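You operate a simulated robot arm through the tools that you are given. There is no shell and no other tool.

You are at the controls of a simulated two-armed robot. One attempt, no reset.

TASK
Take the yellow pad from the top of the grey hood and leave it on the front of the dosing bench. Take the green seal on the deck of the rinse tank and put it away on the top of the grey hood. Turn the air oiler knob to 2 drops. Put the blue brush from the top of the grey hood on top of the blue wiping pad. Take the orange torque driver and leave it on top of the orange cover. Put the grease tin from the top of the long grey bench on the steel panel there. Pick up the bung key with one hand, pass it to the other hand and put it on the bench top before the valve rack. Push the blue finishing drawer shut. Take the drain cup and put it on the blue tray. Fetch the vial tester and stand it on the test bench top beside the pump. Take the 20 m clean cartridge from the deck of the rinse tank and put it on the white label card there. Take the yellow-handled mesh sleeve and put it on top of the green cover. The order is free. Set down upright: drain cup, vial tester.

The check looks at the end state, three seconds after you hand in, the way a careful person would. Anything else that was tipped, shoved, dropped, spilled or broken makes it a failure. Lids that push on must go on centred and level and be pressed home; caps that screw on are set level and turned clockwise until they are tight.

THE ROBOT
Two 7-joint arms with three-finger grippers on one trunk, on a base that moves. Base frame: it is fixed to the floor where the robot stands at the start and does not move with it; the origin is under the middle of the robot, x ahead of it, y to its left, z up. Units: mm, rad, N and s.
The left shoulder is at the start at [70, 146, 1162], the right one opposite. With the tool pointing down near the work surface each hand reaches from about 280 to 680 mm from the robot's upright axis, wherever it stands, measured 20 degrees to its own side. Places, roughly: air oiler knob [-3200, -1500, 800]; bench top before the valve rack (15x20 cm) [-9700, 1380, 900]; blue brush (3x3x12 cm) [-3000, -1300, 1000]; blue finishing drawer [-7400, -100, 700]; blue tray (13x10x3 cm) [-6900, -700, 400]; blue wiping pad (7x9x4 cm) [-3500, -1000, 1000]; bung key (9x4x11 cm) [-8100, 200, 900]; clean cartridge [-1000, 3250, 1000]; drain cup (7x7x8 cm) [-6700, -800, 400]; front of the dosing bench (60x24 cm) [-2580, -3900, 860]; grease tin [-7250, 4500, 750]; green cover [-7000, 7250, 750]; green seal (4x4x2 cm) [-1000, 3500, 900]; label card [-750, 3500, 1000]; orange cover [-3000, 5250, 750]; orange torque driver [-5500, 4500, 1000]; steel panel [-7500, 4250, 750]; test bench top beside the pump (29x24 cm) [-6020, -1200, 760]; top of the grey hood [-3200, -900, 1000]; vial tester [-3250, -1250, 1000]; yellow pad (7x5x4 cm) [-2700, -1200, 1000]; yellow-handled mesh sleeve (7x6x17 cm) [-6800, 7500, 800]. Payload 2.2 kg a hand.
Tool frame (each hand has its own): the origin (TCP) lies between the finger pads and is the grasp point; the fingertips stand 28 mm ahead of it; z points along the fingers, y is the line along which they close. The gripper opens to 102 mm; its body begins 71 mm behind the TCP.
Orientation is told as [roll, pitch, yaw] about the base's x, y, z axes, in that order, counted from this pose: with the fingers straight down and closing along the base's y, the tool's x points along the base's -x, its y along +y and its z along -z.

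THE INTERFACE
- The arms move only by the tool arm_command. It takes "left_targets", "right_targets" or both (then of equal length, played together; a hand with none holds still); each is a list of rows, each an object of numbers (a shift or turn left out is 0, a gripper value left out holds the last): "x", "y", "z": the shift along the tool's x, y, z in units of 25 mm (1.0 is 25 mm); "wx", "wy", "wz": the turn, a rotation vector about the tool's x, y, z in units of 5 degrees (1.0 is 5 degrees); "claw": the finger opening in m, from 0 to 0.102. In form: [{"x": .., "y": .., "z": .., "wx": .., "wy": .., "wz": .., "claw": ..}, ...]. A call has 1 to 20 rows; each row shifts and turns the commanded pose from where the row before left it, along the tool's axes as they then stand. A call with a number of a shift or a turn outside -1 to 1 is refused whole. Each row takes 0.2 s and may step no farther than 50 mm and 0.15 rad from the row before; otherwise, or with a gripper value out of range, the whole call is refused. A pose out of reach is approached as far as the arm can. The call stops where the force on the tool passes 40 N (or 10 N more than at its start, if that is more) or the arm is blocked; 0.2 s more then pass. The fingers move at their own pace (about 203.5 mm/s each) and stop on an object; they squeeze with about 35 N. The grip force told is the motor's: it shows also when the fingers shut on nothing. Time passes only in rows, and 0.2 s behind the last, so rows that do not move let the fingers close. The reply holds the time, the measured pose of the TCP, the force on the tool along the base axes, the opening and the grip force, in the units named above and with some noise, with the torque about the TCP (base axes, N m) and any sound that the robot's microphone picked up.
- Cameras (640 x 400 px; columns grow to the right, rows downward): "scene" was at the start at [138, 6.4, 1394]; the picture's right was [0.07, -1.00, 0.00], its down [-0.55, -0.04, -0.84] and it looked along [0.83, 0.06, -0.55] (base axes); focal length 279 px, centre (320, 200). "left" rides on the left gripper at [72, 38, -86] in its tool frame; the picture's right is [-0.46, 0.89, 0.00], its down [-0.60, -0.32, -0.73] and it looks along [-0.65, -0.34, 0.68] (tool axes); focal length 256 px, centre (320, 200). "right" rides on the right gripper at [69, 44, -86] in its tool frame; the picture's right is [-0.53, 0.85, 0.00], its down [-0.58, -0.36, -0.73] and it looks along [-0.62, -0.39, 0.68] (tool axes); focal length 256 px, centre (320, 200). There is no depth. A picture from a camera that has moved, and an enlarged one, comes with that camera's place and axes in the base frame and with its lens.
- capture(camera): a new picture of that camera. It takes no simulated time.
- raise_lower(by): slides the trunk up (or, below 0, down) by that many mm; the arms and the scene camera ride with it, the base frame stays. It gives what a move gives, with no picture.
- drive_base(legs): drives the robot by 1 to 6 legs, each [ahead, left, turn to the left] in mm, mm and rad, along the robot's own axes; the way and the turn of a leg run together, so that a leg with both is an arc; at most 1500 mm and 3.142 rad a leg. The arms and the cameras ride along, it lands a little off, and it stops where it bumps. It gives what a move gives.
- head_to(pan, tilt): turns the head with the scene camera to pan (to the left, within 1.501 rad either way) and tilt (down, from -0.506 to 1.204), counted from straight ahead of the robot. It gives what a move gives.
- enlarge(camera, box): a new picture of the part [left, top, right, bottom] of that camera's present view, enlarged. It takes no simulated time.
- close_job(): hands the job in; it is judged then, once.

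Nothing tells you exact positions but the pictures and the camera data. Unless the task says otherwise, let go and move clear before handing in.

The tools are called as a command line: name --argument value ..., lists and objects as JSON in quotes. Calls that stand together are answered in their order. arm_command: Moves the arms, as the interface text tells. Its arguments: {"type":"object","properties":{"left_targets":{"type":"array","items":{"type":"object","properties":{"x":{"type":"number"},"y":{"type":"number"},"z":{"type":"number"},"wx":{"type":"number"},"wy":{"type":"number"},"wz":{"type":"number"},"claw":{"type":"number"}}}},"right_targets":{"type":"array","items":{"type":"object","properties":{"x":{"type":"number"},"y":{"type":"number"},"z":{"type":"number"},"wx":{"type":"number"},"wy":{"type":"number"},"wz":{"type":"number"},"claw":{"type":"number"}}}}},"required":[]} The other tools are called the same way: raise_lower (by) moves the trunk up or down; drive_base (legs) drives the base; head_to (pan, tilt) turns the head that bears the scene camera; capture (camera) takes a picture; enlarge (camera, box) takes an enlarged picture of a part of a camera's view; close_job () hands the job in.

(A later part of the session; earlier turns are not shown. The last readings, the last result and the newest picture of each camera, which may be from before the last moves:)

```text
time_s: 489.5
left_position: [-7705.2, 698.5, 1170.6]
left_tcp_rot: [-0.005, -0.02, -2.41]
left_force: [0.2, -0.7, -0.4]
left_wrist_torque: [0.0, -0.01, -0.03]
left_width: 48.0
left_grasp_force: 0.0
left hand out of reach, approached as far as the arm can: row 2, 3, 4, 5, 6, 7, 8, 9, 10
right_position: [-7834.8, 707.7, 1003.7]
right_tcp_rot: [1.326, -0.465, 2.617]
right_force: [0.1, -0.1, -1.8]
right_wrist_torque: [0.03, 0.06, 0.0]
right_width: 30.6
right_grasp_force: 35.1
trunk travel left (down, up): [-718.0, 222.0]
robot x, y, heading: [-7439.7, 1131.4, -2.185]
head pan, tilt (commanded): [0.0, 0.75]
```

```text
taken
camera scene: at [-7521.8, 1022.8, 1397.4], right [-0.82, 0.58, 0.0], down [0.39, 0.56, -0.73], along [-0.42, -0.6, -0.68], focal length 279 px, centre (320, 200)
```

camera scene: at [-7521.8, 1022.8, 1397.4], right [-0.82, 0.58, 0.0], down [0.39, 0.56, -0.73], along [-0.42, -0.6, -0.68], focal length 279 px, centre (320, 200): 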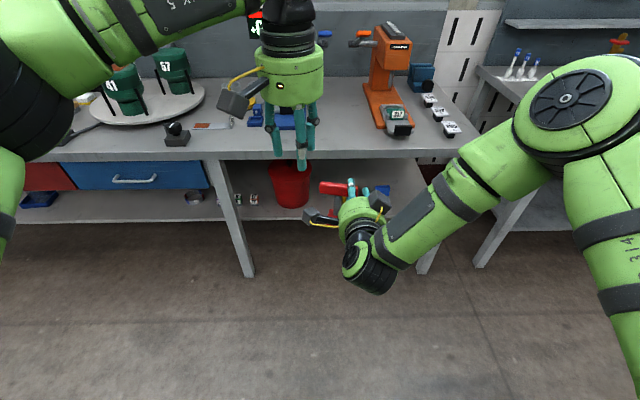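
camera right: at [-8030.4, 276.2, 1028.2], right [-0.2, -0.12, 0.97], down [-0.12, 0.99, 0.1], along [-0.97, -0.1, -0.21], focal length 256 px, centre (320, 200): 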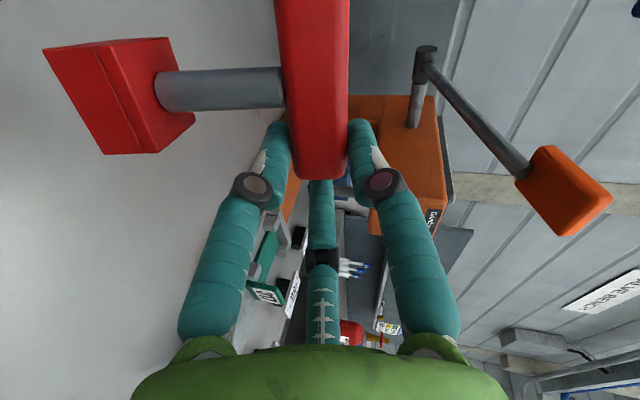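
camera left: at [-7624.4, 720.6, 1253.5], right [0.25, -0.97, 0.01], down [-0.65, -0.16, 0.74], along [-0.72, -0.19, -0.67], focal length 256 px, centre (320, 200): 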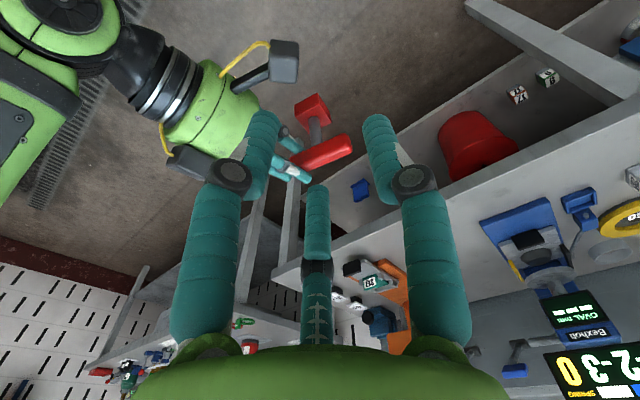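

The left hand is now at z=1170 near the key. I move it over the bar's left end and look.

arm_command --left_targets '[{"x": -0.85, "y": -0.116}, {"x": -0.85, "y": -0.116}, {"x": -0.85, "y": -0.116}, {"x": -0.85, "y": -0.116}, {"x": -0.86, "y": -0.116}, {}]'

capture --camera "left"

capture --camera "right"

enlarge --camera "scene" --box '[240, 60, 440, 230]'

```text
time_s: 490.9
left_position: [-7775.4, 656.6, 1169.9]
left_tcp_rot: [-0.004, -0.018, -2.409]
left_force: [0.5, -0.7, 0.5]
left_wrist_torque: [-0.03, 0.0, -0.01]
left_width: 47.8
left_grasp_force: 0.0
left hand out of reach, approached as far as the arm can: row 4, 5
right_position: [-7834.0, 708.1, 1003.2]
right_tcp_rot: [1.324, -0.465, 2.616]
right_force: [-0.4, -0.3, -2.2]
right_wrist_torque: [0.03, 0.06, 0.0]
right_width: 30.6
right_grasp_force: 34.9
trunk travel left (down, up): [-718.0, 222.0]
robot x, y, heading: [-7445.7, 1131.0, -2.181]
head pan, tilt (commanded): [0.0, 0.75]
```

```text
taken
camera left: at [-7694.9, 677.8, 1253.4], right [0.25, -0.97, 0.01], down [-0.65, -0.16, 0.74], along [-0.72, -0.19, -0.67], focal length 256 px, centre (320, 200)
```

left: 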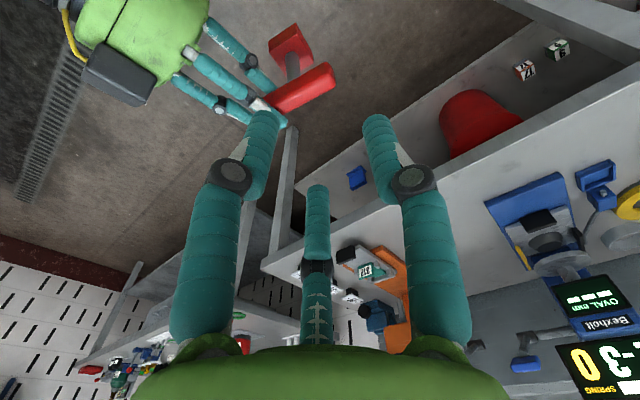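

```text
taken
camera right: at [-7720.2, 724.9, 1029.6], right [-0.2, -0.12, 0.97], down [-0.12, 0.99, 0.1], along [-0.97, -0.09, -0.21], focal length 256 px, centre (320, 200)
```

right: 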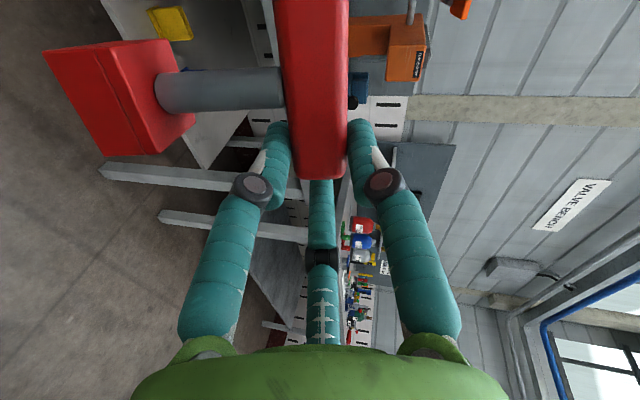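

```text
2.35 times, centred on (340, 145) of scene
camera zoom: at [-7521.3, 1021.9, 1397.3], right [-0.82, 0.58, 0.0], down [0.39, 0.56, -0.73], along [-0.42, -0.6, -0.68], focal length 658 px, centre (273, 329)
```

zoom: 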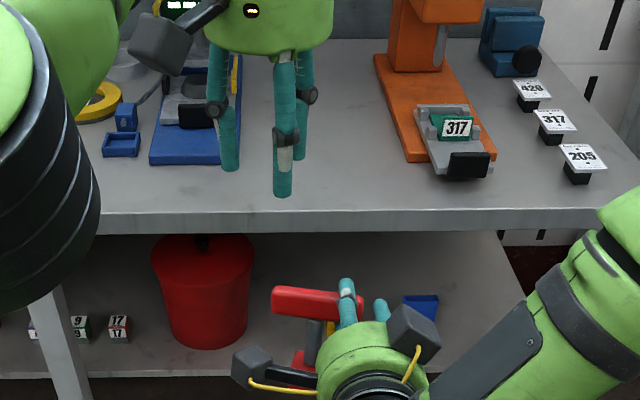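

The left end of the bar is ~25 mm further than the axis. I descend to z≈1070 first (more reach there) and then shift.

arm_command --left_targets '[{"z": 1}, {"z": 1}, {"z": 1}, {"z": 1}, {"x": -0.48, "y": -0.08}, {"x": -0.48, "y": -0.08}, {}]'

capture --camera "left"

enlarge --camera "scene" --box '[270, 120, 410, 240]'

```text
time_s: 492.5
left_position: [-7797.5, 642.3, 1069.8]
left_tcp_rot: [-0.006, -0.018, -2.409]
left_force: [-0.3, 1.1, 0.0]
left_wrist_torque: [0.0, 0.04, 0.0]
left_width: 48.1
left_grasp_force: 0.1
right_position: [-7835.0, 707.4, 1003.6]
right_tcp_rot: [1.325, -0.466, 2.618]
right_force: [-0.3, -0.8, -1.5]
right_wrist_torque: [0.08, 0.04, 0.01]
right_width: 30.5
right_grasp_force: 35.0
trunk travel left (down, up): [-718.0, 222.0]
robot x, y, heading: [-7445.4, 1132.3, -2.188]
head pan, tilt (commanded): [0.0, 0.75]
```

```text
taken
camera left: at [-7717.1, 663.4, 1153.3], right [0.25, -0.97, 0.0], down [-0.65, -0.16, 0.74], along [-0.72, -0.19, -0.67], focal length 256 px, centre (320, 200)
```

left: 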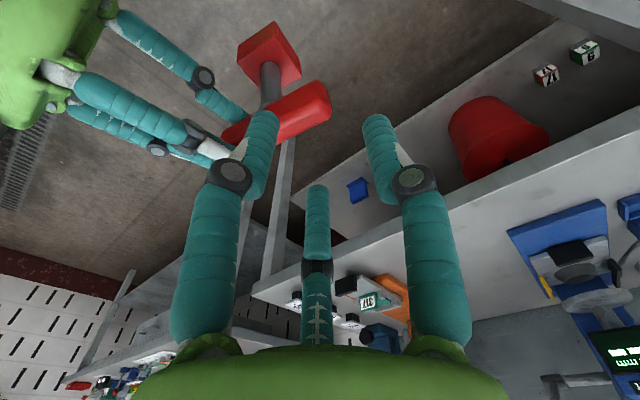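

```text
3.33 times, centred on (340, 180) of scene
camera zoom: at [-7520.8, 1021.8, 1397.4], right [-0.82, 0.58, 0.0], down [0.39, 0.56, -0.73], along [-0.42, -0.6, -0.68], focal length 932 px, centre (253, 267)
```

zoom: 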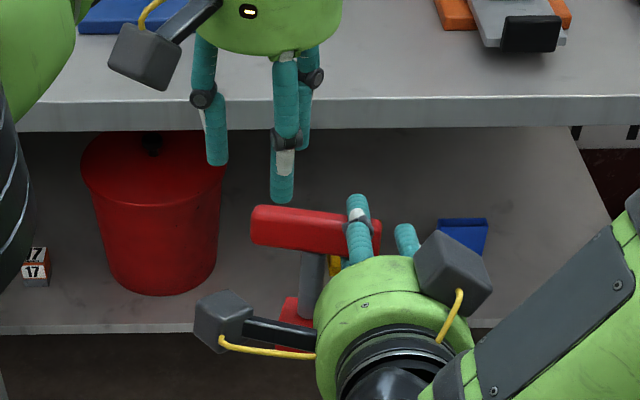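

Aligned within ~4 mm. I shift 4 mm back and descend to bar height.

arm_command --left_targets '[{"x": 0.16, "y": -0.04}, {"z": 0.6}, {"z": 0.6}, {"z": 0.5}, {"z": 0.4}, {}]'

capture --camera "left"

enlarge --camera "scene" --box '[270, 120, 410, 240]'

capture --camera "right"

```text
time_s: 493.9
left_position: [-7797.1, 645.3, 1019.4]
left_tcp_rot: [-0.002, -0.018, -2.41]
left_force: [-0.1, -0.2, -0.3]
left_wrist_torque: [0.03, 0.03, 0.02]
left_width: 47.8
left_grasp_force: 0.0
right_position: [-7835.3, 708.4, 1003.9]
right_tcp_rot: [1.326, -0.463, 2.618]
right_force: [0.2, 0.8, -1.5]
right_wrist_torque: [0.05, 0.02, 0.0]
right_width: 30.5
right_grasp_force: 35.2
trunk travel left (down, up): [-718.0, 222.0]
robot x, y, heading: [-7447.5, 1129.9, -2.184]
head pan, tilt (commanded): [0.0, 0.75]
```

```text
taken
camera left: at [-7717.6, 667.1, 1102.2], right [0.25, -0.97, 0.01], down [-0.65, -0.16, 0.74], along [-0.72, -0.19, -0.67], focal length 256 px, centre (320, 200)
```

left: 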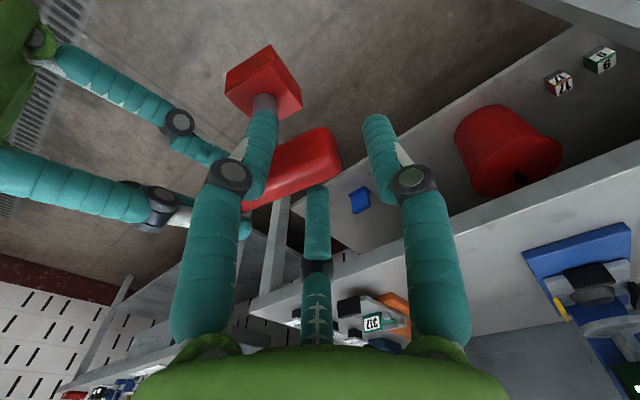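

```text
3.33 times, centred on (340, 180) of scene
camera zoom: at [-7521.8, 1022.7, 1397.4], right [-0.82, 0.58, 0.0], down [0.39, 0.56, -0.73], along [-0.42, -0.6, -0.68], focal length 932 px, centre (253, 267)
```

zoom: 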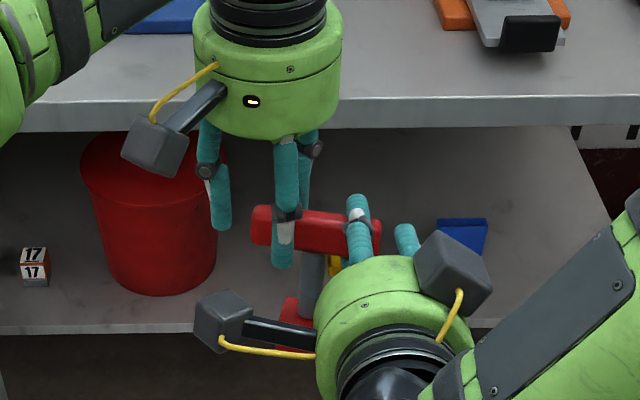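

```text
taken
camera right: at [-7720.7, 725.5, 1029.7], right [-0.2, -0.12, 0.97], down [-0.12, 0.99, 0.1], along [-0.97, -0.09, -0.21], focal length 256 px, centre (320, 200)
```

right: 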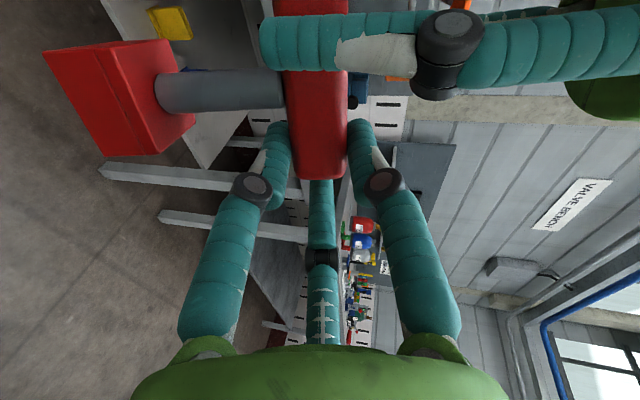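

The left fingers straddle the bar. I close the left hand on it.

arm_command --left_targets '[{"claw": 0.04}, {"claw": 0.034}, {"claw": 0.028}, {"claw": 0.015}, {"claw": 0.0}, {}]'

capture --camera "left"

capture --camera "right"

```text
time_s: 495.3
left_position: [-7797.8, 647.4, 1018.8]
left_tcp_rot: [-0.007, -0.015, -2.411]
left_force: [7.5, 15.7, 5.6]
left_wrist_torque: [0.79, -0.43, -0.14]
left_width: 26.0
left_grasp_force: 35.0
right_position: [-7837.1, 708.7, 1004.1]
right_tcp_rot: [1.33, -0.464, 2.616]
right_force: [-7.6, -15.4, -6.8]
right_wrist_torque: [-0.21, 0.52, -0.87]
right_width: 31.1
right_grasp_force: 35.6
trunk travel left (down, up): [-718.0, 222.0]
robot x, y, heading: [-7442.4, 1130.4, -2.187]
head pan, tilt (commanded): [0.0, 0.75]
```

```text
taken
camera left: at [-7718.0, 668.2, 1102.4], right [0.24, -0.97, 0.0], down [-0.65, -0.16, 0.74], along [-0.72, -0.18, -0.67], focal length 256 px, centre (320, 200)
```

left: 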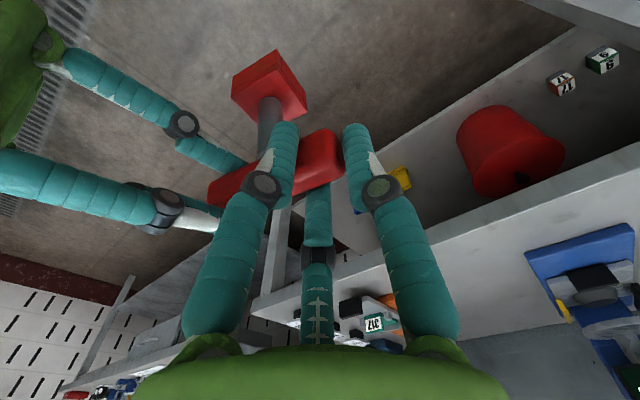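

```text
taken
camera right: at [-7721.2, 725.0, 1030.0], right [-0.2, -0.12, 0.97], down [-0.11, 0.99, 0.1], along [-0.97, -0.09, -0.21], focal length 256 px, centre (320, 200)
```

right: 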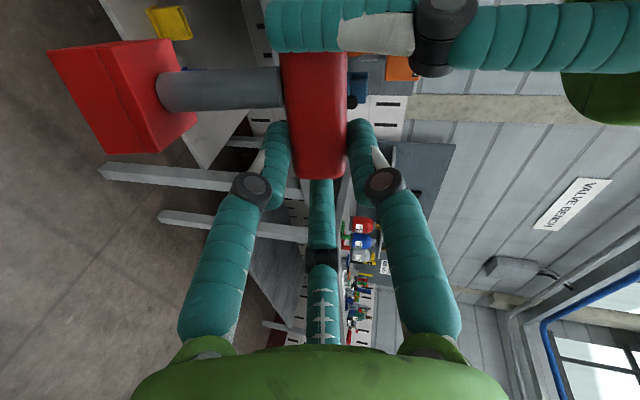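

Both hands hold it. I open the right hand and withdraw it backwards.

arm_command --right_targets '[{"claw": 0.036}, {"claw": 0.042}, {"claw": 0.046}, {}]'

arm_command --right_targets '[{"z": -0.5}, {"z": -1}, {"z": -1}, {"z": -1}, {"z": -1}, {}]'

capture --camera "right"

capture --camera "left"

enlarge --camera "scene" --box '[250, 110, 410, 250]'

```text
time_s: 496.3
left_position: [-7798.5, 645.4, 1019.1]
left_tcp_rot: [-0.005, -0.019, -2.409]
left_force: [0.3, 0.7, -1.8]
left_wrist_torque: [-0.06, -0.06, 0.01]
left_width: 21.5
left_grasp_force: 34.7
right_position: [-7836.1, 707.8, 1003.1]
right_tcp_rot: [1.324, -0.464, 2.617]
right_force: [-0.6, -0.4, 0.1]
right_wrist_torque: [0.01, -0.04, 0.0]
right_width: 46.2
right_grasp_force: 0.1
trunk travel left (down, up): [-718.0, 222.0]
robot x, y, heading: [-7445.5, 1133.4, -2.183]
head pan, tilt (commanded): [0.0, 0.75]
```

```text
time_s: 497.7
left_position: [-7798.4, 645.2, 1019.2]
left_tcp_rot: [-0.005, -0.019, -2.41]
left_force: [0.5, -0.1, -1.5]
left_wrist_torque: [-0.04, -0.07, -0.01]
left_width: 21.5
left_grasp_force: 35.2
right_position: [-7770.9, 794.9, 1028.6]
right_tcp_rot: [1.325, -0.465, 2.617]
right_force: [-0.3, 0.3, 0.8]
right_wrist_torque: [0.02, -0.01, -0.02]
right_width: 46.0
right_grasp_force: 0.0
trunk travel left (down, up): [-718.0, 222.0]
robot x, y, heading: [-7444.4, 1132.1, -2.183]
head pan, tilt (commanded): [0.0, 0.75]
```

```text
taken
camera right: at [-7655.3, 813.4, 1054.2], right [-0.2, -0.12, 0.97], down [-0.12, 0.99, 0.1], along [-0.97, -0.09, -0.21], focal length 256 px, centre (320, 200)
```

right: 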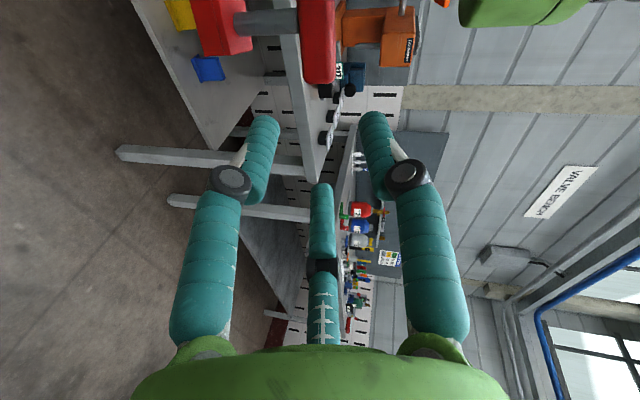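

```text
taken
camera left: at [-7717.9, 666.9, 1102.1], right [0.25, -0.97, 0.0], down [-0.65, -0.16, 0.74], along [-0.72, -0.19, -0.67], focal length 256 px, centre (320, 200)
```

left: 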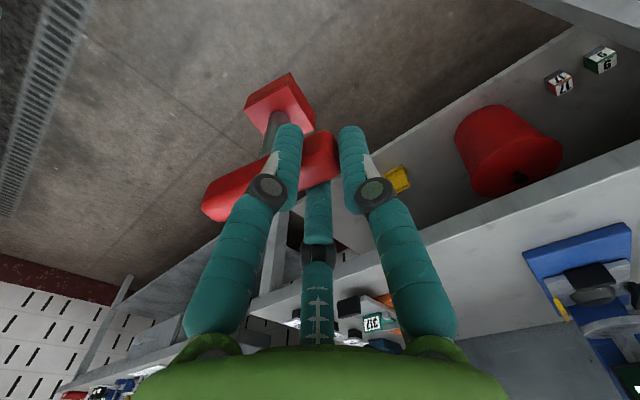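

```text
2.86 times, centred on (330, 180) of scene
camera zoom: at [-7522.0, 1022.3, 1397.3], right [-0.82, 0.58, 0.0], down [0.39, 0.56, -0.73], along [-0.42, -0.6, -0.68], focal length 798 px, centre (291, 257)
```

zoom: 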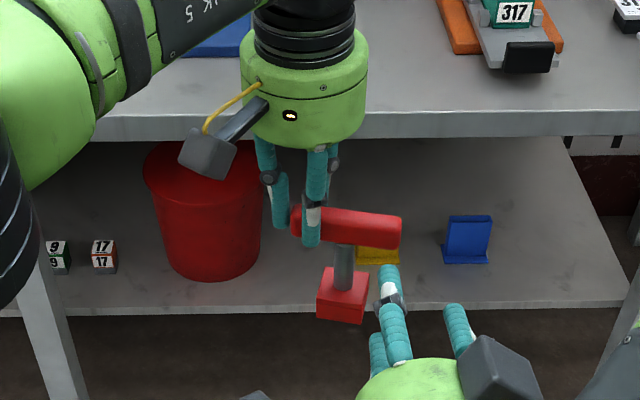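

The handover is done: the left hand holds the key by the bar's left end, hanging upright. I restore the right hand and strafe along to the valve bench.

arm_command --right_targets '[{"z": -1}, {"z": -1}, {"wx": 0.869, "wy": 0.443}, {"wx": 0.869, "wy": 0.443}, {"wx": 0.869, "wy": 0.443}, {"wx": 0.869, "wy": 0.443}, {"wx": 0.869, "wy": 0.443}, {"wx": 0.869, "wy": 0.443}, {"wx": 0.869, "wy": 0.443}, {"wx": 0.869, "wy": 0.443}, {"wx": 0.869, "wy": 0.443}, {"wx": 0.869, "wy": 0.443}, {"wx": 0.869, "wy": 0.443}, {"wx": 0.869, "wy": 0.443}, {"wx": 0.869, "wy": 0.443}, {"wx": 0.869, "wy": 0.443}, {"wx": 0.869, "wy": 0.443}, {}]'

arm_command --right_targets '[{"wz": -1}, {"wz": -1}, {"wz": -1}, {"wz": -1}, {"wz": -1}, {"wz": -1}, {"wz": -1}, {"wz": -1}, {"wz": -1}, {"wz": -1}, {"wz": -1}, {"wz": -1}, {"wz": -0.6}, {}]'

drive_base --legs '[[-50, -1000, 0], [0, -950, 0]]'

head_to --pan 0.0 --tilt 0.5

capture --camera "scene"

```text
time_s: 501.5
left_position: [-7797.2, 646.0, 1018.8]
left_tcp_rot: [-0.006, -0.019, -2.408]
left_force: [-0.2, 0.1, -2.1]
left_wrist_torque: [-0.04, -0.05, 0.0]
left_width: 21.2
left_grasp_force: 34.7
right_position: [-7734.9, 818.8, 1029.5]
right_tcp_rot: [0.064, -0.038, 2.977]
right_force: [-0.1, -0.5, 0.3]
right_wrist_torque: [-0.01, 0.0, 0.01]
right_width: 45.9
right_grasp_force: 0.1
right hand out of reach, approached as far as the arm can: row 2, 3
trunk travel left (down, up): [-718.0, 222.0]
robot x, y, heading: [-7445.9, 1131.1, -2.18]
head pan, tilt (commanded): [0.0, 0.75]
```

```text
time_s: 504.5
left_position: [-7797.9, 646.4, 1019.3]
left_tcp_rot: [-0.006, -0.019, -2.407]
left_force: [-0.5, -0.1, -2.0]
left_wrist_torque: [-0.02, -0.05, 0.02]
left_width: 21.4
left_grasp_force: 35.3
right_position: [-7736.3, 818.7, 1029.8]
right_tcp_rot: [-0.004, -0.077, -2.202]
right_force: [0.0, 0.4, 0.1]
right_wrist_torque: [-0.02, 0.01, 0.0]
right_width: 46.1
right_grasp_force: 0.1
trunk travel left (down, up): [-718.0, 222.0]
robot x, y, heading: [-7438.7, 1132.8, -2.184]
head pan, tilt (commanded): [0.0, 0.75]
```

```text
time_s: 514.3
left_position: [-9361.3, 1788.1, 1018.5]
left_tcp_rot: [-0.006, -0.02, -2.382]
left_force: [0.1, 0.1, -1.6]
left_wrist_torque: [-0.04, -0.02, -0.01]
left_width: 21.5
left_grasp_force: 34.9
right_position: [-9303.7, 1964.1, 1030.8]
right_tcp_rot: [-0.004, -0.077, -2.178]
right_force: [0.8, 0.4, 0.3]
right_wrist_torque: [0.0, -0.01, -0.01]
right_width: 46.1
right_grasp_force: 0.0
trunk travel left (down, up): [-718.0, 222.0]
robot x, y, heading: [-9018.9, 2285.4, -2.158]
head pan, tilt (commanded): [0.0, 0.75]
```

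```text
time_s: 515.1
left_position: [-9361.2, 1788.9, 1019.0]
left_tcp_rot: [-0.002, -0.017, -2.382]
left_force: [-0.2, -0.3, -1.1]
left_wrist_torque: [-0.06, -0.05, -0.01]
left_width: 21.7
left_grasp_force: 34.2
right_position: [-9305.1, 1964.3, 1030.5]
right_tcp_rot: [-0.006, -0.078, -2.18]
right_force: [0.4, 0.3, 0.2]
right_wrist_torque: [-0.03, 0.01, 0.0]
right_width: 46.4
right_grasp_force: 0.0
trunk travel left (down, up): [-718.0, 222.0]
robot x, y, heading: [-9020.3, 2283.9, -2.159]
head pan, tilt (commanded): [0.0, 0.499]
```

```text
taken
camera scene: at [-9099.2, 2166.7, 1419.3], right [-0.83, 0.56, 0.0], down [0.27, 0.4, -0.88], along [-0.49, -0.73, -0.48], focal length 279 px, centre (320, 200)
```

scene: 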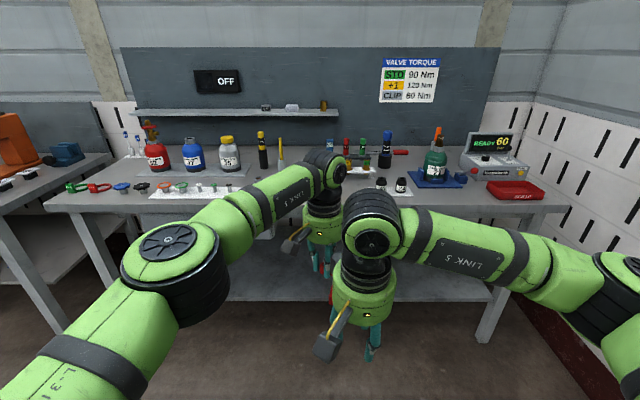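

The target is straight ahead, hidden behind the arms. I move the right hand aside and look again.

arm_command --right_targets '[{"y": -1, "z": -1}, {"y": -1, "z": -1}, {"y": -1, "z": -1}, {"y": -1, "z": -1}, {"y": -1, "z": -1}, {"y": -1, "z": -1}, {"y": -1}, {"y": -1}]'

drive_base --legs '[[300, 0, -0.03]]'

head_to --pan -0.1 --tilt 0.7

capture --camera "scene"

```text
time_s: 516.9
left_position: [-9361.3, 1790.1, 1020.1]
left_tcp_rot: [-0.002, -0.019, -2.382]
left_force: [-0.5, 0.1, -1.6]
left_wrist_torque: [-0.06, -0.05, -0.03]
left_width: 21.6
left_grasp_force: 35.3
right_position: [-9459.9, 2089.4, 1179.8]
right_tcp_rot: [-0.004, -0.076, -2.178]
right_force: [-0.6, 0.4, 0.3]
right_wrist_torque: [-0.01, 0.0, 0.04]
right_width: 45.9
right_grasp_force: 0.0
trunk travel left (down, up): [-718.0, 222.0]
robot x, y, heading: [-9021.6, 2283.5, -2.16]
head pan, tilt (commanded): [0.0, 0.499]
```

```text
time_s: 518.9
left_position: [-9548.0, 1552.0, 1019.7]
left_tcp_rot: [-0.003, -0.021, -2.416]
left_force: [0.4, -0.3, -2.8]
left_wrist_torque: [-0.07, -0.03, -0.02]
left_width: 21.9
left_grasp_force: 35.0
right_position: [-9638.1, 1853.2, 1180.1]
right_tcp_rot: [-0.005, -0.079, -2.212]
right_force: [0.9, 0.1, 1.1]
right_wrist_torque: [-0.02, 0.02, -0.03]
right_width: 46.1
right_grasp_force: 0.1
trunk travel left (down, up): [-718.0, 222.0]
robot x, y, heading: [-9187.0, 2033.9, -2.195]
head pan, tilt (commanded): [0.0, 0.499]
```

```text
time_s: 519.6
left_position: [-9548.8, 1550.7, 1019.2]
left_tcp_rot: [-0.005, -0.019, -2.416]
left_force: [0.0, -0.8, -0.5]
left_wrist_torque: [-0.01, -0.04, 0.01]
left_width: 21.4
left_grasp_force: 34.8
right_position: [-9638.1, 1853.0, 1179.2]
right_tcp_rot: [-0.003, -0.076, -2.211]
right_force: [0.2, -0.1, -0.2]
right_wrist_torque: [0.0, -0.02, 0.01]
right_width: 46.0
right_grasp_force: 0.2
trunk travel left (down, up): [-718.0, 222.0]
robot x, y, heading: [-9193.2, 2032.2, -2.194]
head pan, tilt (commanded): [-0.099, 0.7]
```

```text
taken
camera scene: at [-9278.3, 1929.6, 1401.6], right [-0.75, 0.66, 0.0], down [0.42, 0.48, -0.76], along [-0.5, -0.58, -0.64], focal length 279 px, centre (320, 200)
```

scene: 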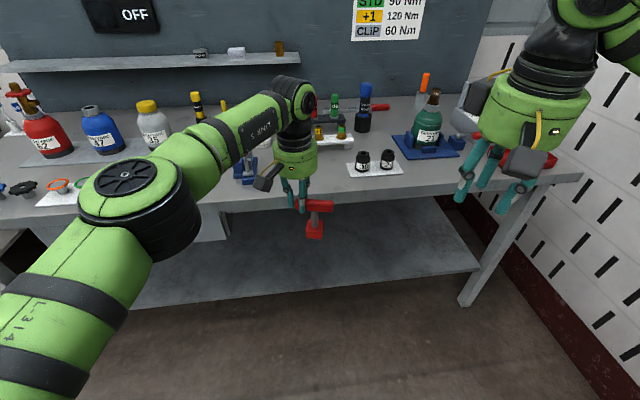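

capture --camera "left"

enlarge --camera "scene" --box '[220, 100, 420, 240]'

```text
taken
camera left: at [-9468.5, 1571.9, 1102.0], right [0.24, -0.97, 0.0], down [-0.65, -0.16, 0.74], along [-0.72, -0.18, -0.67], focal length 256 px, centre (320, 200)
```

left: 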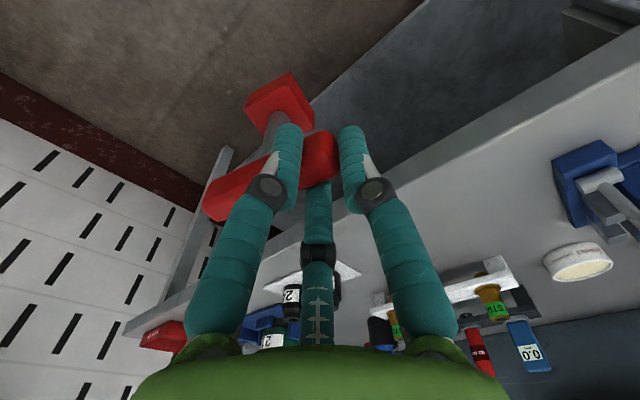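

```text
2.86 times, centred on (320, 170) of scene
camera zoom: at [-9278.3, 1929.6, 1401.6], right [-0.75, 0.66, 0.0], down [0.42, 0.48, -0.76], along [-0.5, -0.58, -0.64], focal length 798 px, centre (320, 286)
```

zoom: 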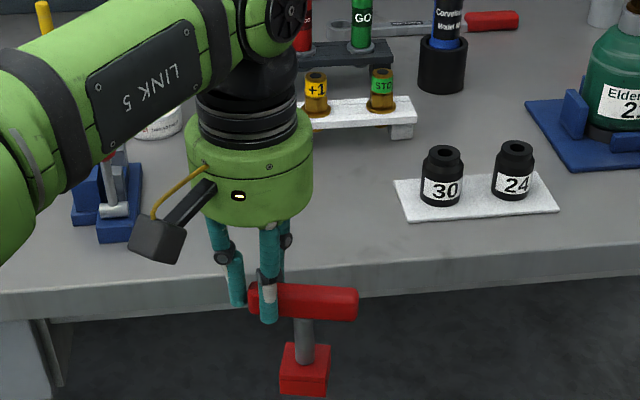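

The zone before the white valve rack is free. I raise the trunk 80 mm and drive 235 mm ahead, 10 mm left so the key comes over it.

raise_lower --by 80

drive_base --legs '[[235, 10, 0]]'

head_to --pan -0.1 --tilt 0.9

capture --camera "scene"

capture --camera "left"

```text
time_s: 520.8
left_position: [-9549.1, 1551.0, 1098.7]
left_tcp_rot: [-0.006, -0.019, -2.417]
left_force: [0.3, 1.0, -1.1]
left_wrist_torque: [-0.03, -0.06, -0.01]
left_width: 21.6
left_grasp_force: 35.0
right_position: [-9637.6, 1852.6, 1261.0]
right_tcp_rot: [-0.005, -0.079, -2.211]
right_force: [0.4, 0.0, 0.6]
right_wrist_torque: [-0.02, 0.01, 0.04]
right_width: 46.1
right_grasp_force: 0.1
trunk travel left (down, up): [-798.0, 142.0]
robot x, y, heading: [-9190.8, 2035.3, -2.195]
head pan, tilt (commanded): [-0.099, 0.7]
```

```text
time_s: 522.6
left_position: [-9673.0, 1359.4, 1100.4]
left_tcp_rot: [-0.003, -0.021, -2.415]
left_force: [0.3, 1.1, -2.5]
left_wrist_torque: [-0.06, 0.0, 0.05]
left_width: 21.5
left_grasp_force: 34.9
right_position: [-9763.2, 1662.1, 1260.3]
right_tcp_rot: [-0.005, -0.082, -2.211]
right_force: [-0.3, 0.4, 0.1]
right_wrist_torque: [0.02, -0.01, 0.02]
right_width: 46.0
right_grasp_force: 0.0
trunk travel left (down, up): [-798.0, 142.0]
robot x, y, heading: [-9318.8, 1839.1, -2.192]
head pan, tilt (commanded): [-0.099, 0.7]
```

```text
time_s: 523.3
left_position: [-9673.4, 1357.3, 1098.1]
left_tcp_rot: [-0.006, -0.018, -2.414]
left_force: [-0.2, -0.4, -2.3]
left_wrist_torque: [0.01, -0.04, 0.0]
left_width: 21.4
left_grasp_force: 35.1
right_position: [-9763.4, 1659.4, 1260.0]
right_tcp_rot: [-0.006, -0.077, -2.212]
right_force: [-0.6, -0.7, 0.3]
right_wrist_torque: [-0.02, 0.01, 0.02]
right_width: 46.0
right_grasp_force: 0.1
trunk travel left (down, up): [-798.0, 142.0]
robot x, y, heading: [-9319.6, 1843.8, -2.194]
head pan, tilt (commanded): [-0.099, 0.901]
```

```text
taken
camera scene: at [-9398.1, 1742.9, 1465.4], right [-0.75, 0.66, 0.0], down [0.52, 0.59, -0.62], along [-0.41, -0.47, -0.78], focal length 279 px, centre (320, 200)
```

scene: 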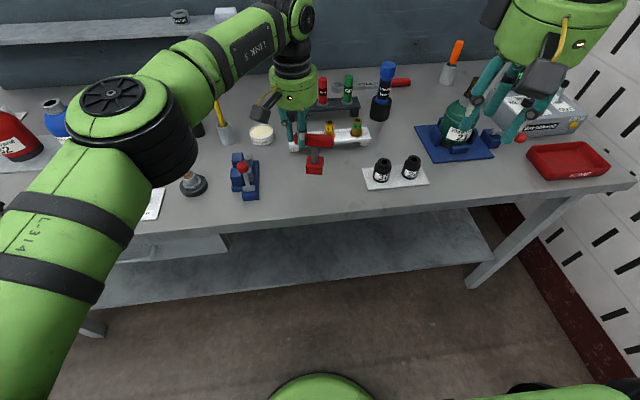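

```text
taken
camera left: at [-9594.6, 1378.2, 1182.1], right [0.24, -0.97, 0.0], down [-0.65, -0.16, 0.74], along [-0.72, -0.18, -0.67], focal length 256 px, centre (320, 200)
```

left: 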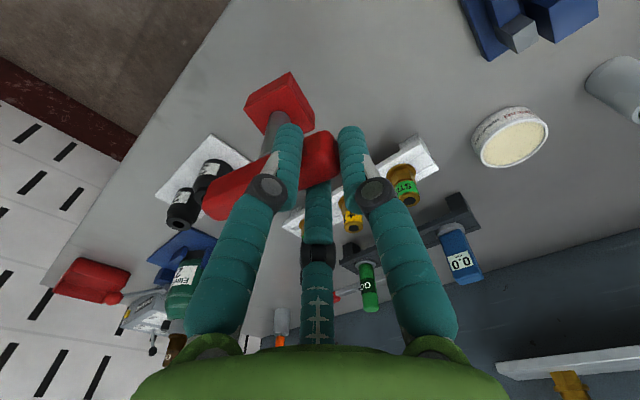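

The key hovers over the free spot in front of the valve rack. I lower it 65 mm, then slowly to contact.

arm_command --left_targets '[{"z": 0.8}, {"z": 0.8}, {"z": 0.8}, {"z": 0.2}, {}]'

enlarge --camera "scene" --box '[240, 90, 420, 230]'

```text
time_s: 524.5
left_position: [-9676.1, 1357.8, 1033.2]
left_tcp_rot: [-0.006, -0.019, -2.416]
left_force: [-0.1, 0.5, -2.4]
left_wrist_torque: [-0.01, -0.05, 0.0]
left_width: 21.6
left_grasp_force: 34.5
right_position: [-9764.1, 1660.1, 1259.9]
right_tcp_rot: [-0.006, -0.077, -2.213]
right_force: [-0.8, -0.4, 0.4]
right_wrist_torque: [0.0, -0.03, 0.01]
right_width: 46.1
right_grasp_force: 0.1
trunk travel left (down, up): [-798.0, 142.0]
robot x, y, heading: [-9321.0, 1836.1, -2.187]
head pan, tilt (commanded): [-0.099, 0.901]
```

```text
2.86 times, centred on (330, 160) of scene
camera zoom: at [-9397.7, 1743.5, 1465.5], right [-0.75, 0.66, 0.0], down [0.52, 0.59, -0.62], along [-0.41, -0.47, -0.78], focal length 798 px, centre (291, 314)
```

zoom: 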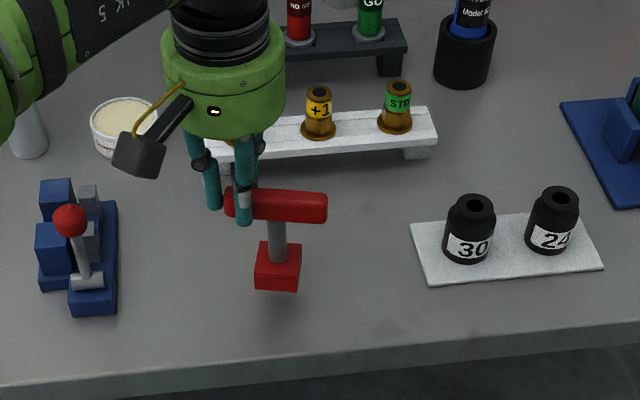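

arm_command --left_targets '[{"z": 0.2}, {"z": 0.15}, {"z": 0.1}, {"z": 0.1}, {}]'

```text
time_s: 525.7
left_position: [-9675.2, 1358.3, 1021.0]
left_tcp_rot: [-0.004, -0.02, -2.416]
left_force: [1.0, -0.9, -0.7]
left_wrist_torque: [0.0, -0.07, -0.01]
left_width: 21.6
left_grasp_force: 34.9
right_position: [-9764.8, 1660.2, 1260.8]
right_tcp_rot: [-0.006, -0.076, -2.21]
right_force: [-1.1, -0.1, -0.1]
right_wrist_torque: [0.0, 0.02, 0.03]
right_width: 46.0
right_grasp_force: 0.1
trunk travel left (down, up): [-798.0, 142.0]
robot x, y, heading: [-9318.0, 1844.8, -2.189]
head pan, tilt (commanded): [-0.099, 0.901]
```

arm_command --left_targets '[{"z": 0.1}, {"z": 0.1}, {"z": 0.1}, {"z": 0.1}, {}]'

enlarge --camera "scene" --box '[270, 120, 390, 220]'

```text
time_s: 526.9
left_position: [-9677.1, 1357.0, 1009.8]
left_tcp_rot: [-0.005, -0.019, -2.415]
left_force: [0.5, -0.6, -1.6]
left_wrist_torque: [-0.05, -0.04, 0.03]
left_width: 21.6
left_grasp_force: 35.3
right_position: [-9764.3, 1659.5, 1259.8]
right_tcp_rot: [-0.003, -0.077, -2.21]
right_force: [0.4, 0.9, -0.1]
right_wrist_torque: [0.01, -0.01, -0.03]
right_width: 46.2
right_grasp_force: 0.0
trunk travel left (down, up): [-798.0, 142.0]
robot x, y, heading: [-9317.7, 1840.3, -2.187]
head pan, tilt (commanded): [-0.099, 0.901]
```

```text
4.00 times, centred on (330, 170) of scene
camera zoom: at [-9397.6, 1743.6, 1465.5], right [-0.75, 0.66, 0.0], down [0.52, 0.59, -0.62], along [-0.41, -0.47, -0.78], focal length 1118 px, centre (280, 320)
```

zoom: 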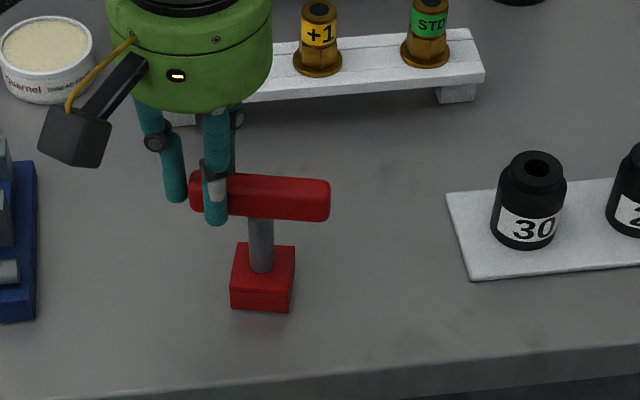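

arm_command --left_targets '[{"z": 0.08}, {"z": 0.08}, {"z": 0.08}, {"z": 0.08}, {}]'

```text
time_s: 528.1
left_position: [-9675.5, 1357.6, 1008.9]
left_tcp_rot: [-0.004, -0.029, -2.412]
left_force: [-1.6, -5.3, 28.3]
left_wrist_torque: [0.07, 0.24, 0.07]
left_width: 21.3
left_grasp_force: 35.2
right_position: [-9761.8, 1662.0, 1261.6]
right_tcp_rot: [-0.004, -0.081, -2.212]
right_force: [-0.1, 0.0, -0.4]
right_wrist_torque: [-0.01, 0.02, -0.02]
right_width: 46.0
right_grasp_force: 0.0
trunk travel left (down, up): [-798.0, 142.0]
robot x, y, heading: [-9315.1, 1840.0, -2.193]
head pan, tilt (commanded): [-0.099, 0.901]
```

Contact (28 N). I ease 3 mm, open the left hand in steps and rise straight up.

arm_command --left_targets '[{"z": -0.12}, {"claw": 0.026}, {"claw": 0.032}, {"claw": 0.04}, {"claw": 0.048}, {}, {"z": -0.3}, {"z": -0.6}, {"z": -1}, {"z": -1}, {"z": -1}, {"z": -1}, {"z": -1}, {"z": -1}, {}]'

capture --camera "left"

enlarge --camera "scene" --box '[250, 100, 410, 220]'

```text
time_s: 531.3
left_position: [-9671.4, 1358.1, 1178.2]
left_tcp_rot: [-0.006, -0.019, -2.416]
left_force: [0.4, 0.0, 0.2]
left_wrist_torque: [0.01, -0.04, -0.01]
left_width: 47.8
left_grasp_force: 0.1
right_position: [-9764.5, 1659.9, 1259.2]
right_tcp_rot: [-0.006, -0.077, -2.212]
right_force: [-0.9, -0.9, -0.1]
right_wrist_torque: [0.0, 0.04, 0.02]
right_width: 45.9
right_grasp_force: 0.1
trunk travel left (down, up): [-798.0, 142.0]
robot x, y, heading: [-9316.4, 1841.0, -2.192]
head pan, tilt (commanded): [-0.099, 0.901]
```

```text
taken
camera left: at [-9591.4, 1380.1, 1260.8], right [0.24, -0.97, 0.0], down [-0.65, -0.16, 0.74], along [-0.72, -0.18, -0.67], focal length 256 px, centre (320, 200)
```

left: 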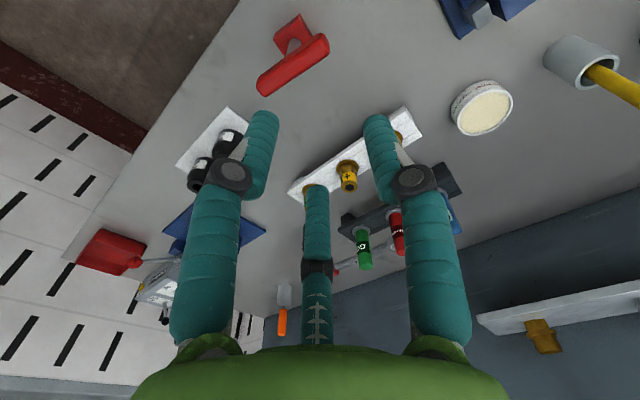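

```text
3.33 times, centred on (330, 160) of scene
camera zoom: at [-9397.6, 1743.6, 1465.5], right [-0.75, 0.66, 0.0], down [0.52, 0.59, -0.62], along [-0.41, -0.47, -0.78], focal length 932 px, centre (287, 333)
```

zoom: 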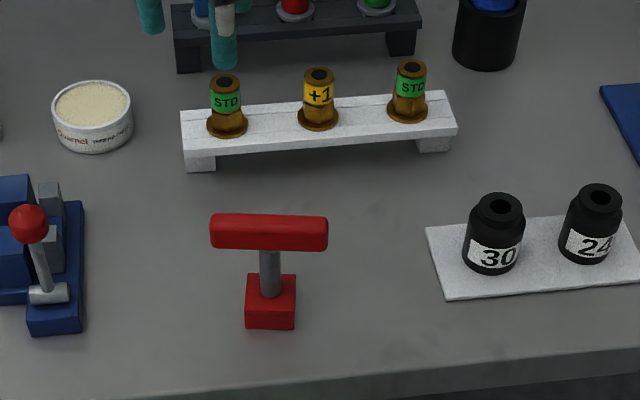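

The key stands before the valve rack. Next, the north side: I raise the arms, back off, and turn around to look for the long grey bench.

arm_command --left_targets '[{"z": -1, "wz": -0.9}, {"z": -1, "wz": -0.9}, {"z": -1, "wz": -0.8}, {"x": 1}, {"x": 1}, {"x": 1}, {"x": 1}, {"z": -1, "claw": 0.09}]'

drive_base --legs '[[-500, 0, 0], [0, 0, 3.14]]'

raise_lower --by 142

head_to --pan 0.0 --tilt 0.25

capture --camera "scene"

```text
time_s: 533.1
left_position: [-9611.5, 1479.6, 1267.0]
left_tcp_rot: [-0.01, -0.02, -2.189]
left_force: [0.3, 0.5, -0.5]
left_wrist_torque: [-0.03, 0.0, 0.01]
left_width: 90.2
left_grasp_force: 0.0
left hand out of reach, approached as far as the arm can: row 1, 2, 3
right_position: [-9763.2, 1660.5, 1259.7]
right_tcp_rot: [-0.004, -0.08, -2.211]
right_force: [-0.5, 0.0, 0.3]
right_wrist_torque: [-0.03, 0.0, -0.01]
right_width: 46.0
right_grasp_force: 0.1
trunk travel left (down, up): [-798.0, 142.0]
robot x, y, heading: [-9315.2, 1838.1, -2.192]
head pan, tilt (commanded): [-0.099, 0.901]
```

```text
time_s: 543.5
left_position: [-8739.4, 2620.6, 1266.9]
left_tcp_rot: [-0.008, -0.018, 0.981]
left_force: [-0.2, 0.5, -0.3]
left_wrist_torque: [-0.04, -0.02, -0.01]
left_width: 90.1
left_grasp_force: 0.2
right_position: [-8583.8, 2446.9, 1259.8]
right_tcp_rot: [-0.004, -0.079, 0.96]
right_force: [-0.1, 0.1, -0.1]
right_wrist_torque: [0.04, 0.01, -0.03]
right_width: 46.0
right_grasp_force: 0.0
trunk travel left (down, up): [-798.0, 142.0]
robot x, y, heading: [-9027.5, 2251.5, 0.98]
head pan, tilt (commanded): [-0.099, 0.901]
```

```text
time_s: 545.1
left_position: [-8740.6, 2622.5, 1409.2]
left_tcp_rot: [-0.009, -0.016, 0.982]
left_force: [0.9, 1.0, 0.1]
left_wrist_torque: [0.04, 0.0, -0.01]
left_width: 89.9
left_grasp_force: 0.1
right_position: [-8583.7, 2445.6, 1401.2]
right_tcp_rot: [-0.004, -0.077, 0.959]
right_force: [0.8, -0.1, -0.1]
right_wrist_torque: [-0.06, -0.02, -0.01]
right_width: 45.9
right_grasp_force: 0.1
trunk travel left (down, up): [-940.0, 0.0]
robot x, y, heading: [-9024.9, 2247.8, 0.974]
head pan, tilt (commanded): [-0.099, 0.901]
```

```text
time_s: 546.2
left_position: [-8740.0, 2622.6, 1410.2]
left_tcp_rot: [-0.008, -0.02, 0.981]
left_force: [0.6, -0.4, -0.4]
left_wrist_torque: [0.03, 0.02, 0.01]
left_width: 90.2
left_grasp_force: 0.1
right_position: [-8584.2, 2445.6, 1401.1]
right_tcp_rot: [-0.006, -0.079, 0.96]
right_force: [-0.8, 1.0, 0.4]
right_wrist_torque: [0.01, -0.02, -0.02]
right_width: 45.9
right_grasp_force: 0.0
trunk travel left (down, up): [-940.0, 0.0]
robot x, y, heading: [-9026.5, 2250.2, 0.976]
head pan, tilt (commanded): [0.0, 0.25]
```

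```text
taken
camera scene: at [-8945.8, 2371.7, 1664.4], right [0.83, -0.56, 0.0], down [-0.14, -0.21, -0.97], along [0.54, 0.8, -0.25], focal length 279 px, centre (320, 200)
```

scene: 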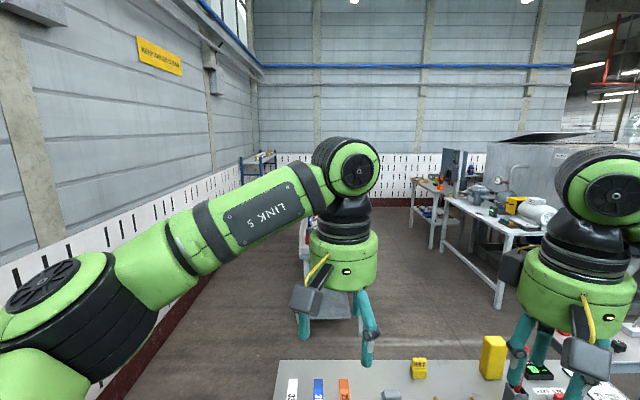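

A table is close in front; the left arm hides what's behind. I pan the head to both sides for an overview.

head_to --pan -0.7 --tilt 0.35

capture --camera "scene"

head_to --pan 0.5 --tilt 0.35

capture --camera "scene"

```text
time_s: 547.2
left_position: [-8739.7, 2622.4, 1409.3]
left_tcp_rot: [-0.008, -0.017, 0.981]
left_force: [-0.2, 0.6, 0.9]
left_wrist_torque: [-0.03, -0.01, 0.0]
left_width: 89.9
left_grasp_force: 0.1
right_position: [-8584.4, 2446.7, 1402.3]
right_tcp_rot: [-0.004, -0.08, 0.957]
right_force: [0.2, 0.7, -0.1]
right_wrist_torque: [-0.01, -0.02, 0.0]
right_width: 46.2
right_grasp_force: 0.0
trunk travel left (down, up): [-940.0, 0.0]
robot x, y, heading: [-9026.2, 2251.8, 0.977]
head pan, tilt (commanded): [-0.7, 0.351]
```

```text
taken
camera scene: at [-8908.5, 2320.0, 1655.1], right [0.28, -0.96, 0.0], down [-0.33, -0.09, -0.94], along [0.9, 0.26, -0.34], focal length 279 px, centre (320, 200)
```

scene: 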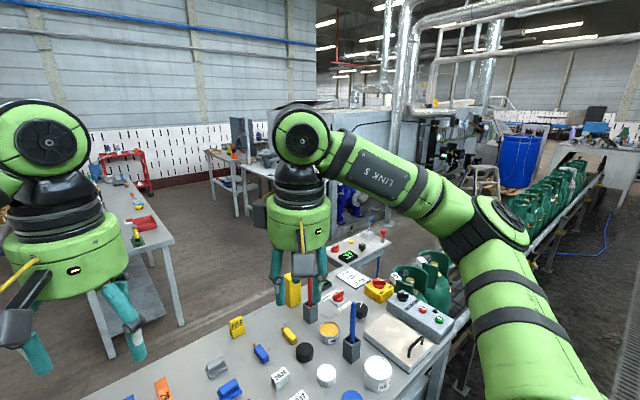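

```text
time_s: 548.6
left_position: [-8739.8, 2621.5, 1409.3]
left_tcp_rot: [-0.009, -0.018, 0.98]
left_force: [0.6, 0.7, 0.5]
left_wrist_torque: [0.03, -0.02, 0.01]
left_width: 90.0
left_grasp_force: 0.0
right_position: [-8583.8, 2446.4, 1402.4]
right_tcp_rot: [-0.005, -0.077, 0.957]
right_force: [1.0, -0.2, 0.5]
right_wrist_torque: [0.02, 0.0, 0.02]
right_width: 45.9
right_grasp_force: 0.0
trunk travel left (down, up): [-940.0, 0.0]
robot x, y, heading: [-9020.0, 2254.4, 0.978]
head pan, tilt (commanded): [0.499, 0.351]
```

```text
taken
camera scene: at [-8989.1, 2387.0, 1655.0], right [1.0, -0.09, 0.0], down [-0.03, -0.34, -0.94], along [0.09, 0.93, -0.34], focal length 279 px, centre (320, 200)
```

scene: 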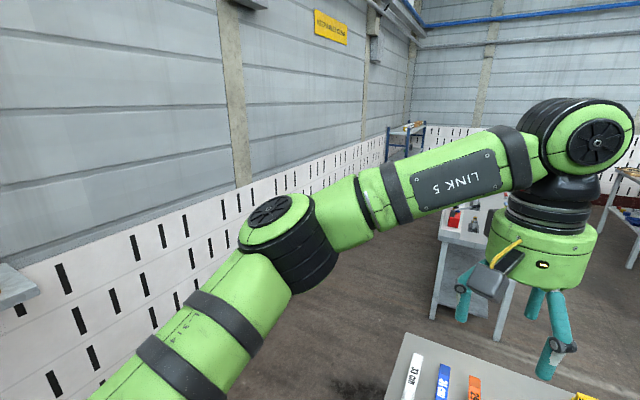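

The long grey bench is beyond the table, about 2.1 m ahead. I drive around the table's left side along the wall gap.

drive_base --legs '[[0, 690, 0], [1250, 0, 0]]'

head_to --pan -0.5 --tilt 0.35

capture --camera "scene"

```text
time_s: 558.3
left_position: [-8628.5, 4051.0, 1409.9]
left_tcp_rot: [-0.009, -0.019, 0.997]
left_force: [0.0, -0.4, -0.5]
left_wrist_torque: [0.01, 0.0, -0.02]
left_width: 89.9
left_grasp_force: 0.0
right_position: [-8468.0, 3878.9, 1401.9]
right_tcp_rot: [-0.005, -0.079, 0.975]
right_force: [-0.3, -0.1, -0.2]
right_wrist_torque: [0.03, -0.02, -0.01]
right_width: 46.1
right_grasp_force: 0.1
trunk travel left (down, up): [-940.0, 0.0]
robot x, y, heading: [-8905.6, 3676.1, 0.994]
head pan, tilt (commanded): [0.499, 0.351]
```

```text
time_s: 559.6
left_position: [-8628.0, 4053.6, 1409.7]
left_tcp_rot: [-0.01, -0.02, 0.995]
left_force: [0.2, 0.3, 0.1]
left_wrist_torque: [-0.04, 0.01, 0.02]
left_width: 90.2
left_grasp_force: 0.1
right_position: [-8467.5, 3879.1, 1402.9]
right_tcp_rot: [-0.008, -0.079, 0.975]
right_force: [0.8, 1.0, -0.9]
right_wrist_torque: [0.02, 0.01, -0.03]
right_width: 46.1
right_grasp_force: 0.0
trunk travel left (down, up): [-940.0, 0.0]
robot x, y, heading: [-8904.7, 3678.7, 0.996]
head pan, tilt (commanded): [-0.499, 0.351]
```

```text
taken
camera scene: at [-8797.8, 3765.7, 1655.1], right [0.47, -0.88, 0.0], down [-0.3, -0.16, -0.94], along [0.83, 0.45, -0.34], focal length 279 px, centre (320, 200)
```

scene: 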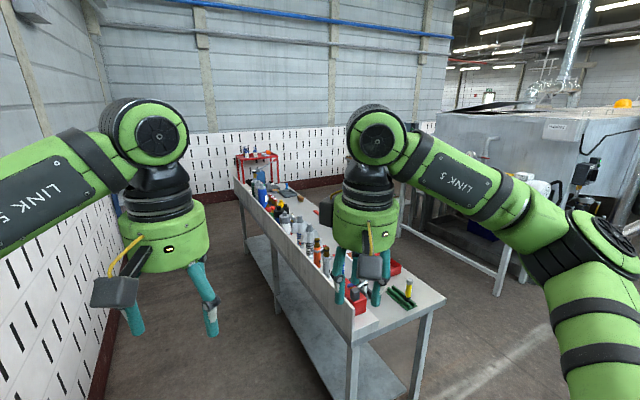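

The long bench has a back board on this side; its open side is the other (east) one. I check the passage between table and bench end.

head_to --pan -1.3 --tilt 0.5

capture --camera "scene"

```text
time_s: 560.7
left_position: [-8627.1, 4052.5, 1408.7]
left_tcp_rot: [-0.008, -0.018, 0.996]
left_force: [1.0, -0.2, 0.4]
left_wrist_torque: [0.0, 0.01, 0.01]
left_width: 89.9
left_grasp_force: 0.0
right_position: [-8467.8, 3879.9, 1402.6]
right_tcp_rot: [-0.005, -0.079, 0.973]
right_force: [0.5, -0.8, -2.2]
right_wrist_torque: [0.01, -0.01, 0.02]
right_width: 46.0
right_grasp_force: 0.0
trunk travel left (down, up): [-940.0, 0.0]
robot x, y, heading: [-8906.8, 3678.8, 0.996]
head pan, tilt (commanded): [-1.3, 0.499]
```

```text
taken
camera scene: at [-8792.8, 3694.3, 1641.4], right [-0.3, -0.95, 0.0], down [-0.46, 0.14, -0.88], along [0.84, -0.26, -0.48], focal length 279 px, centre (320, 200)
```

scene: 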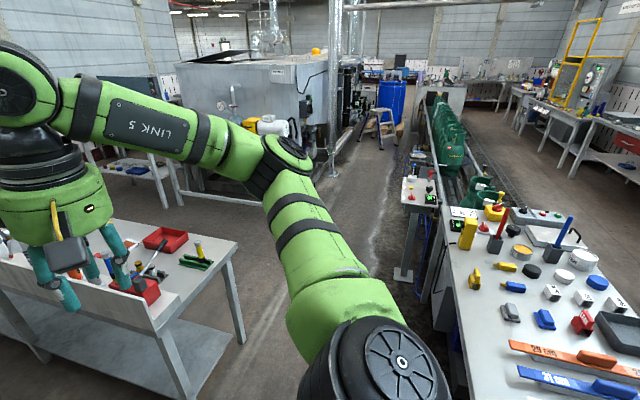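

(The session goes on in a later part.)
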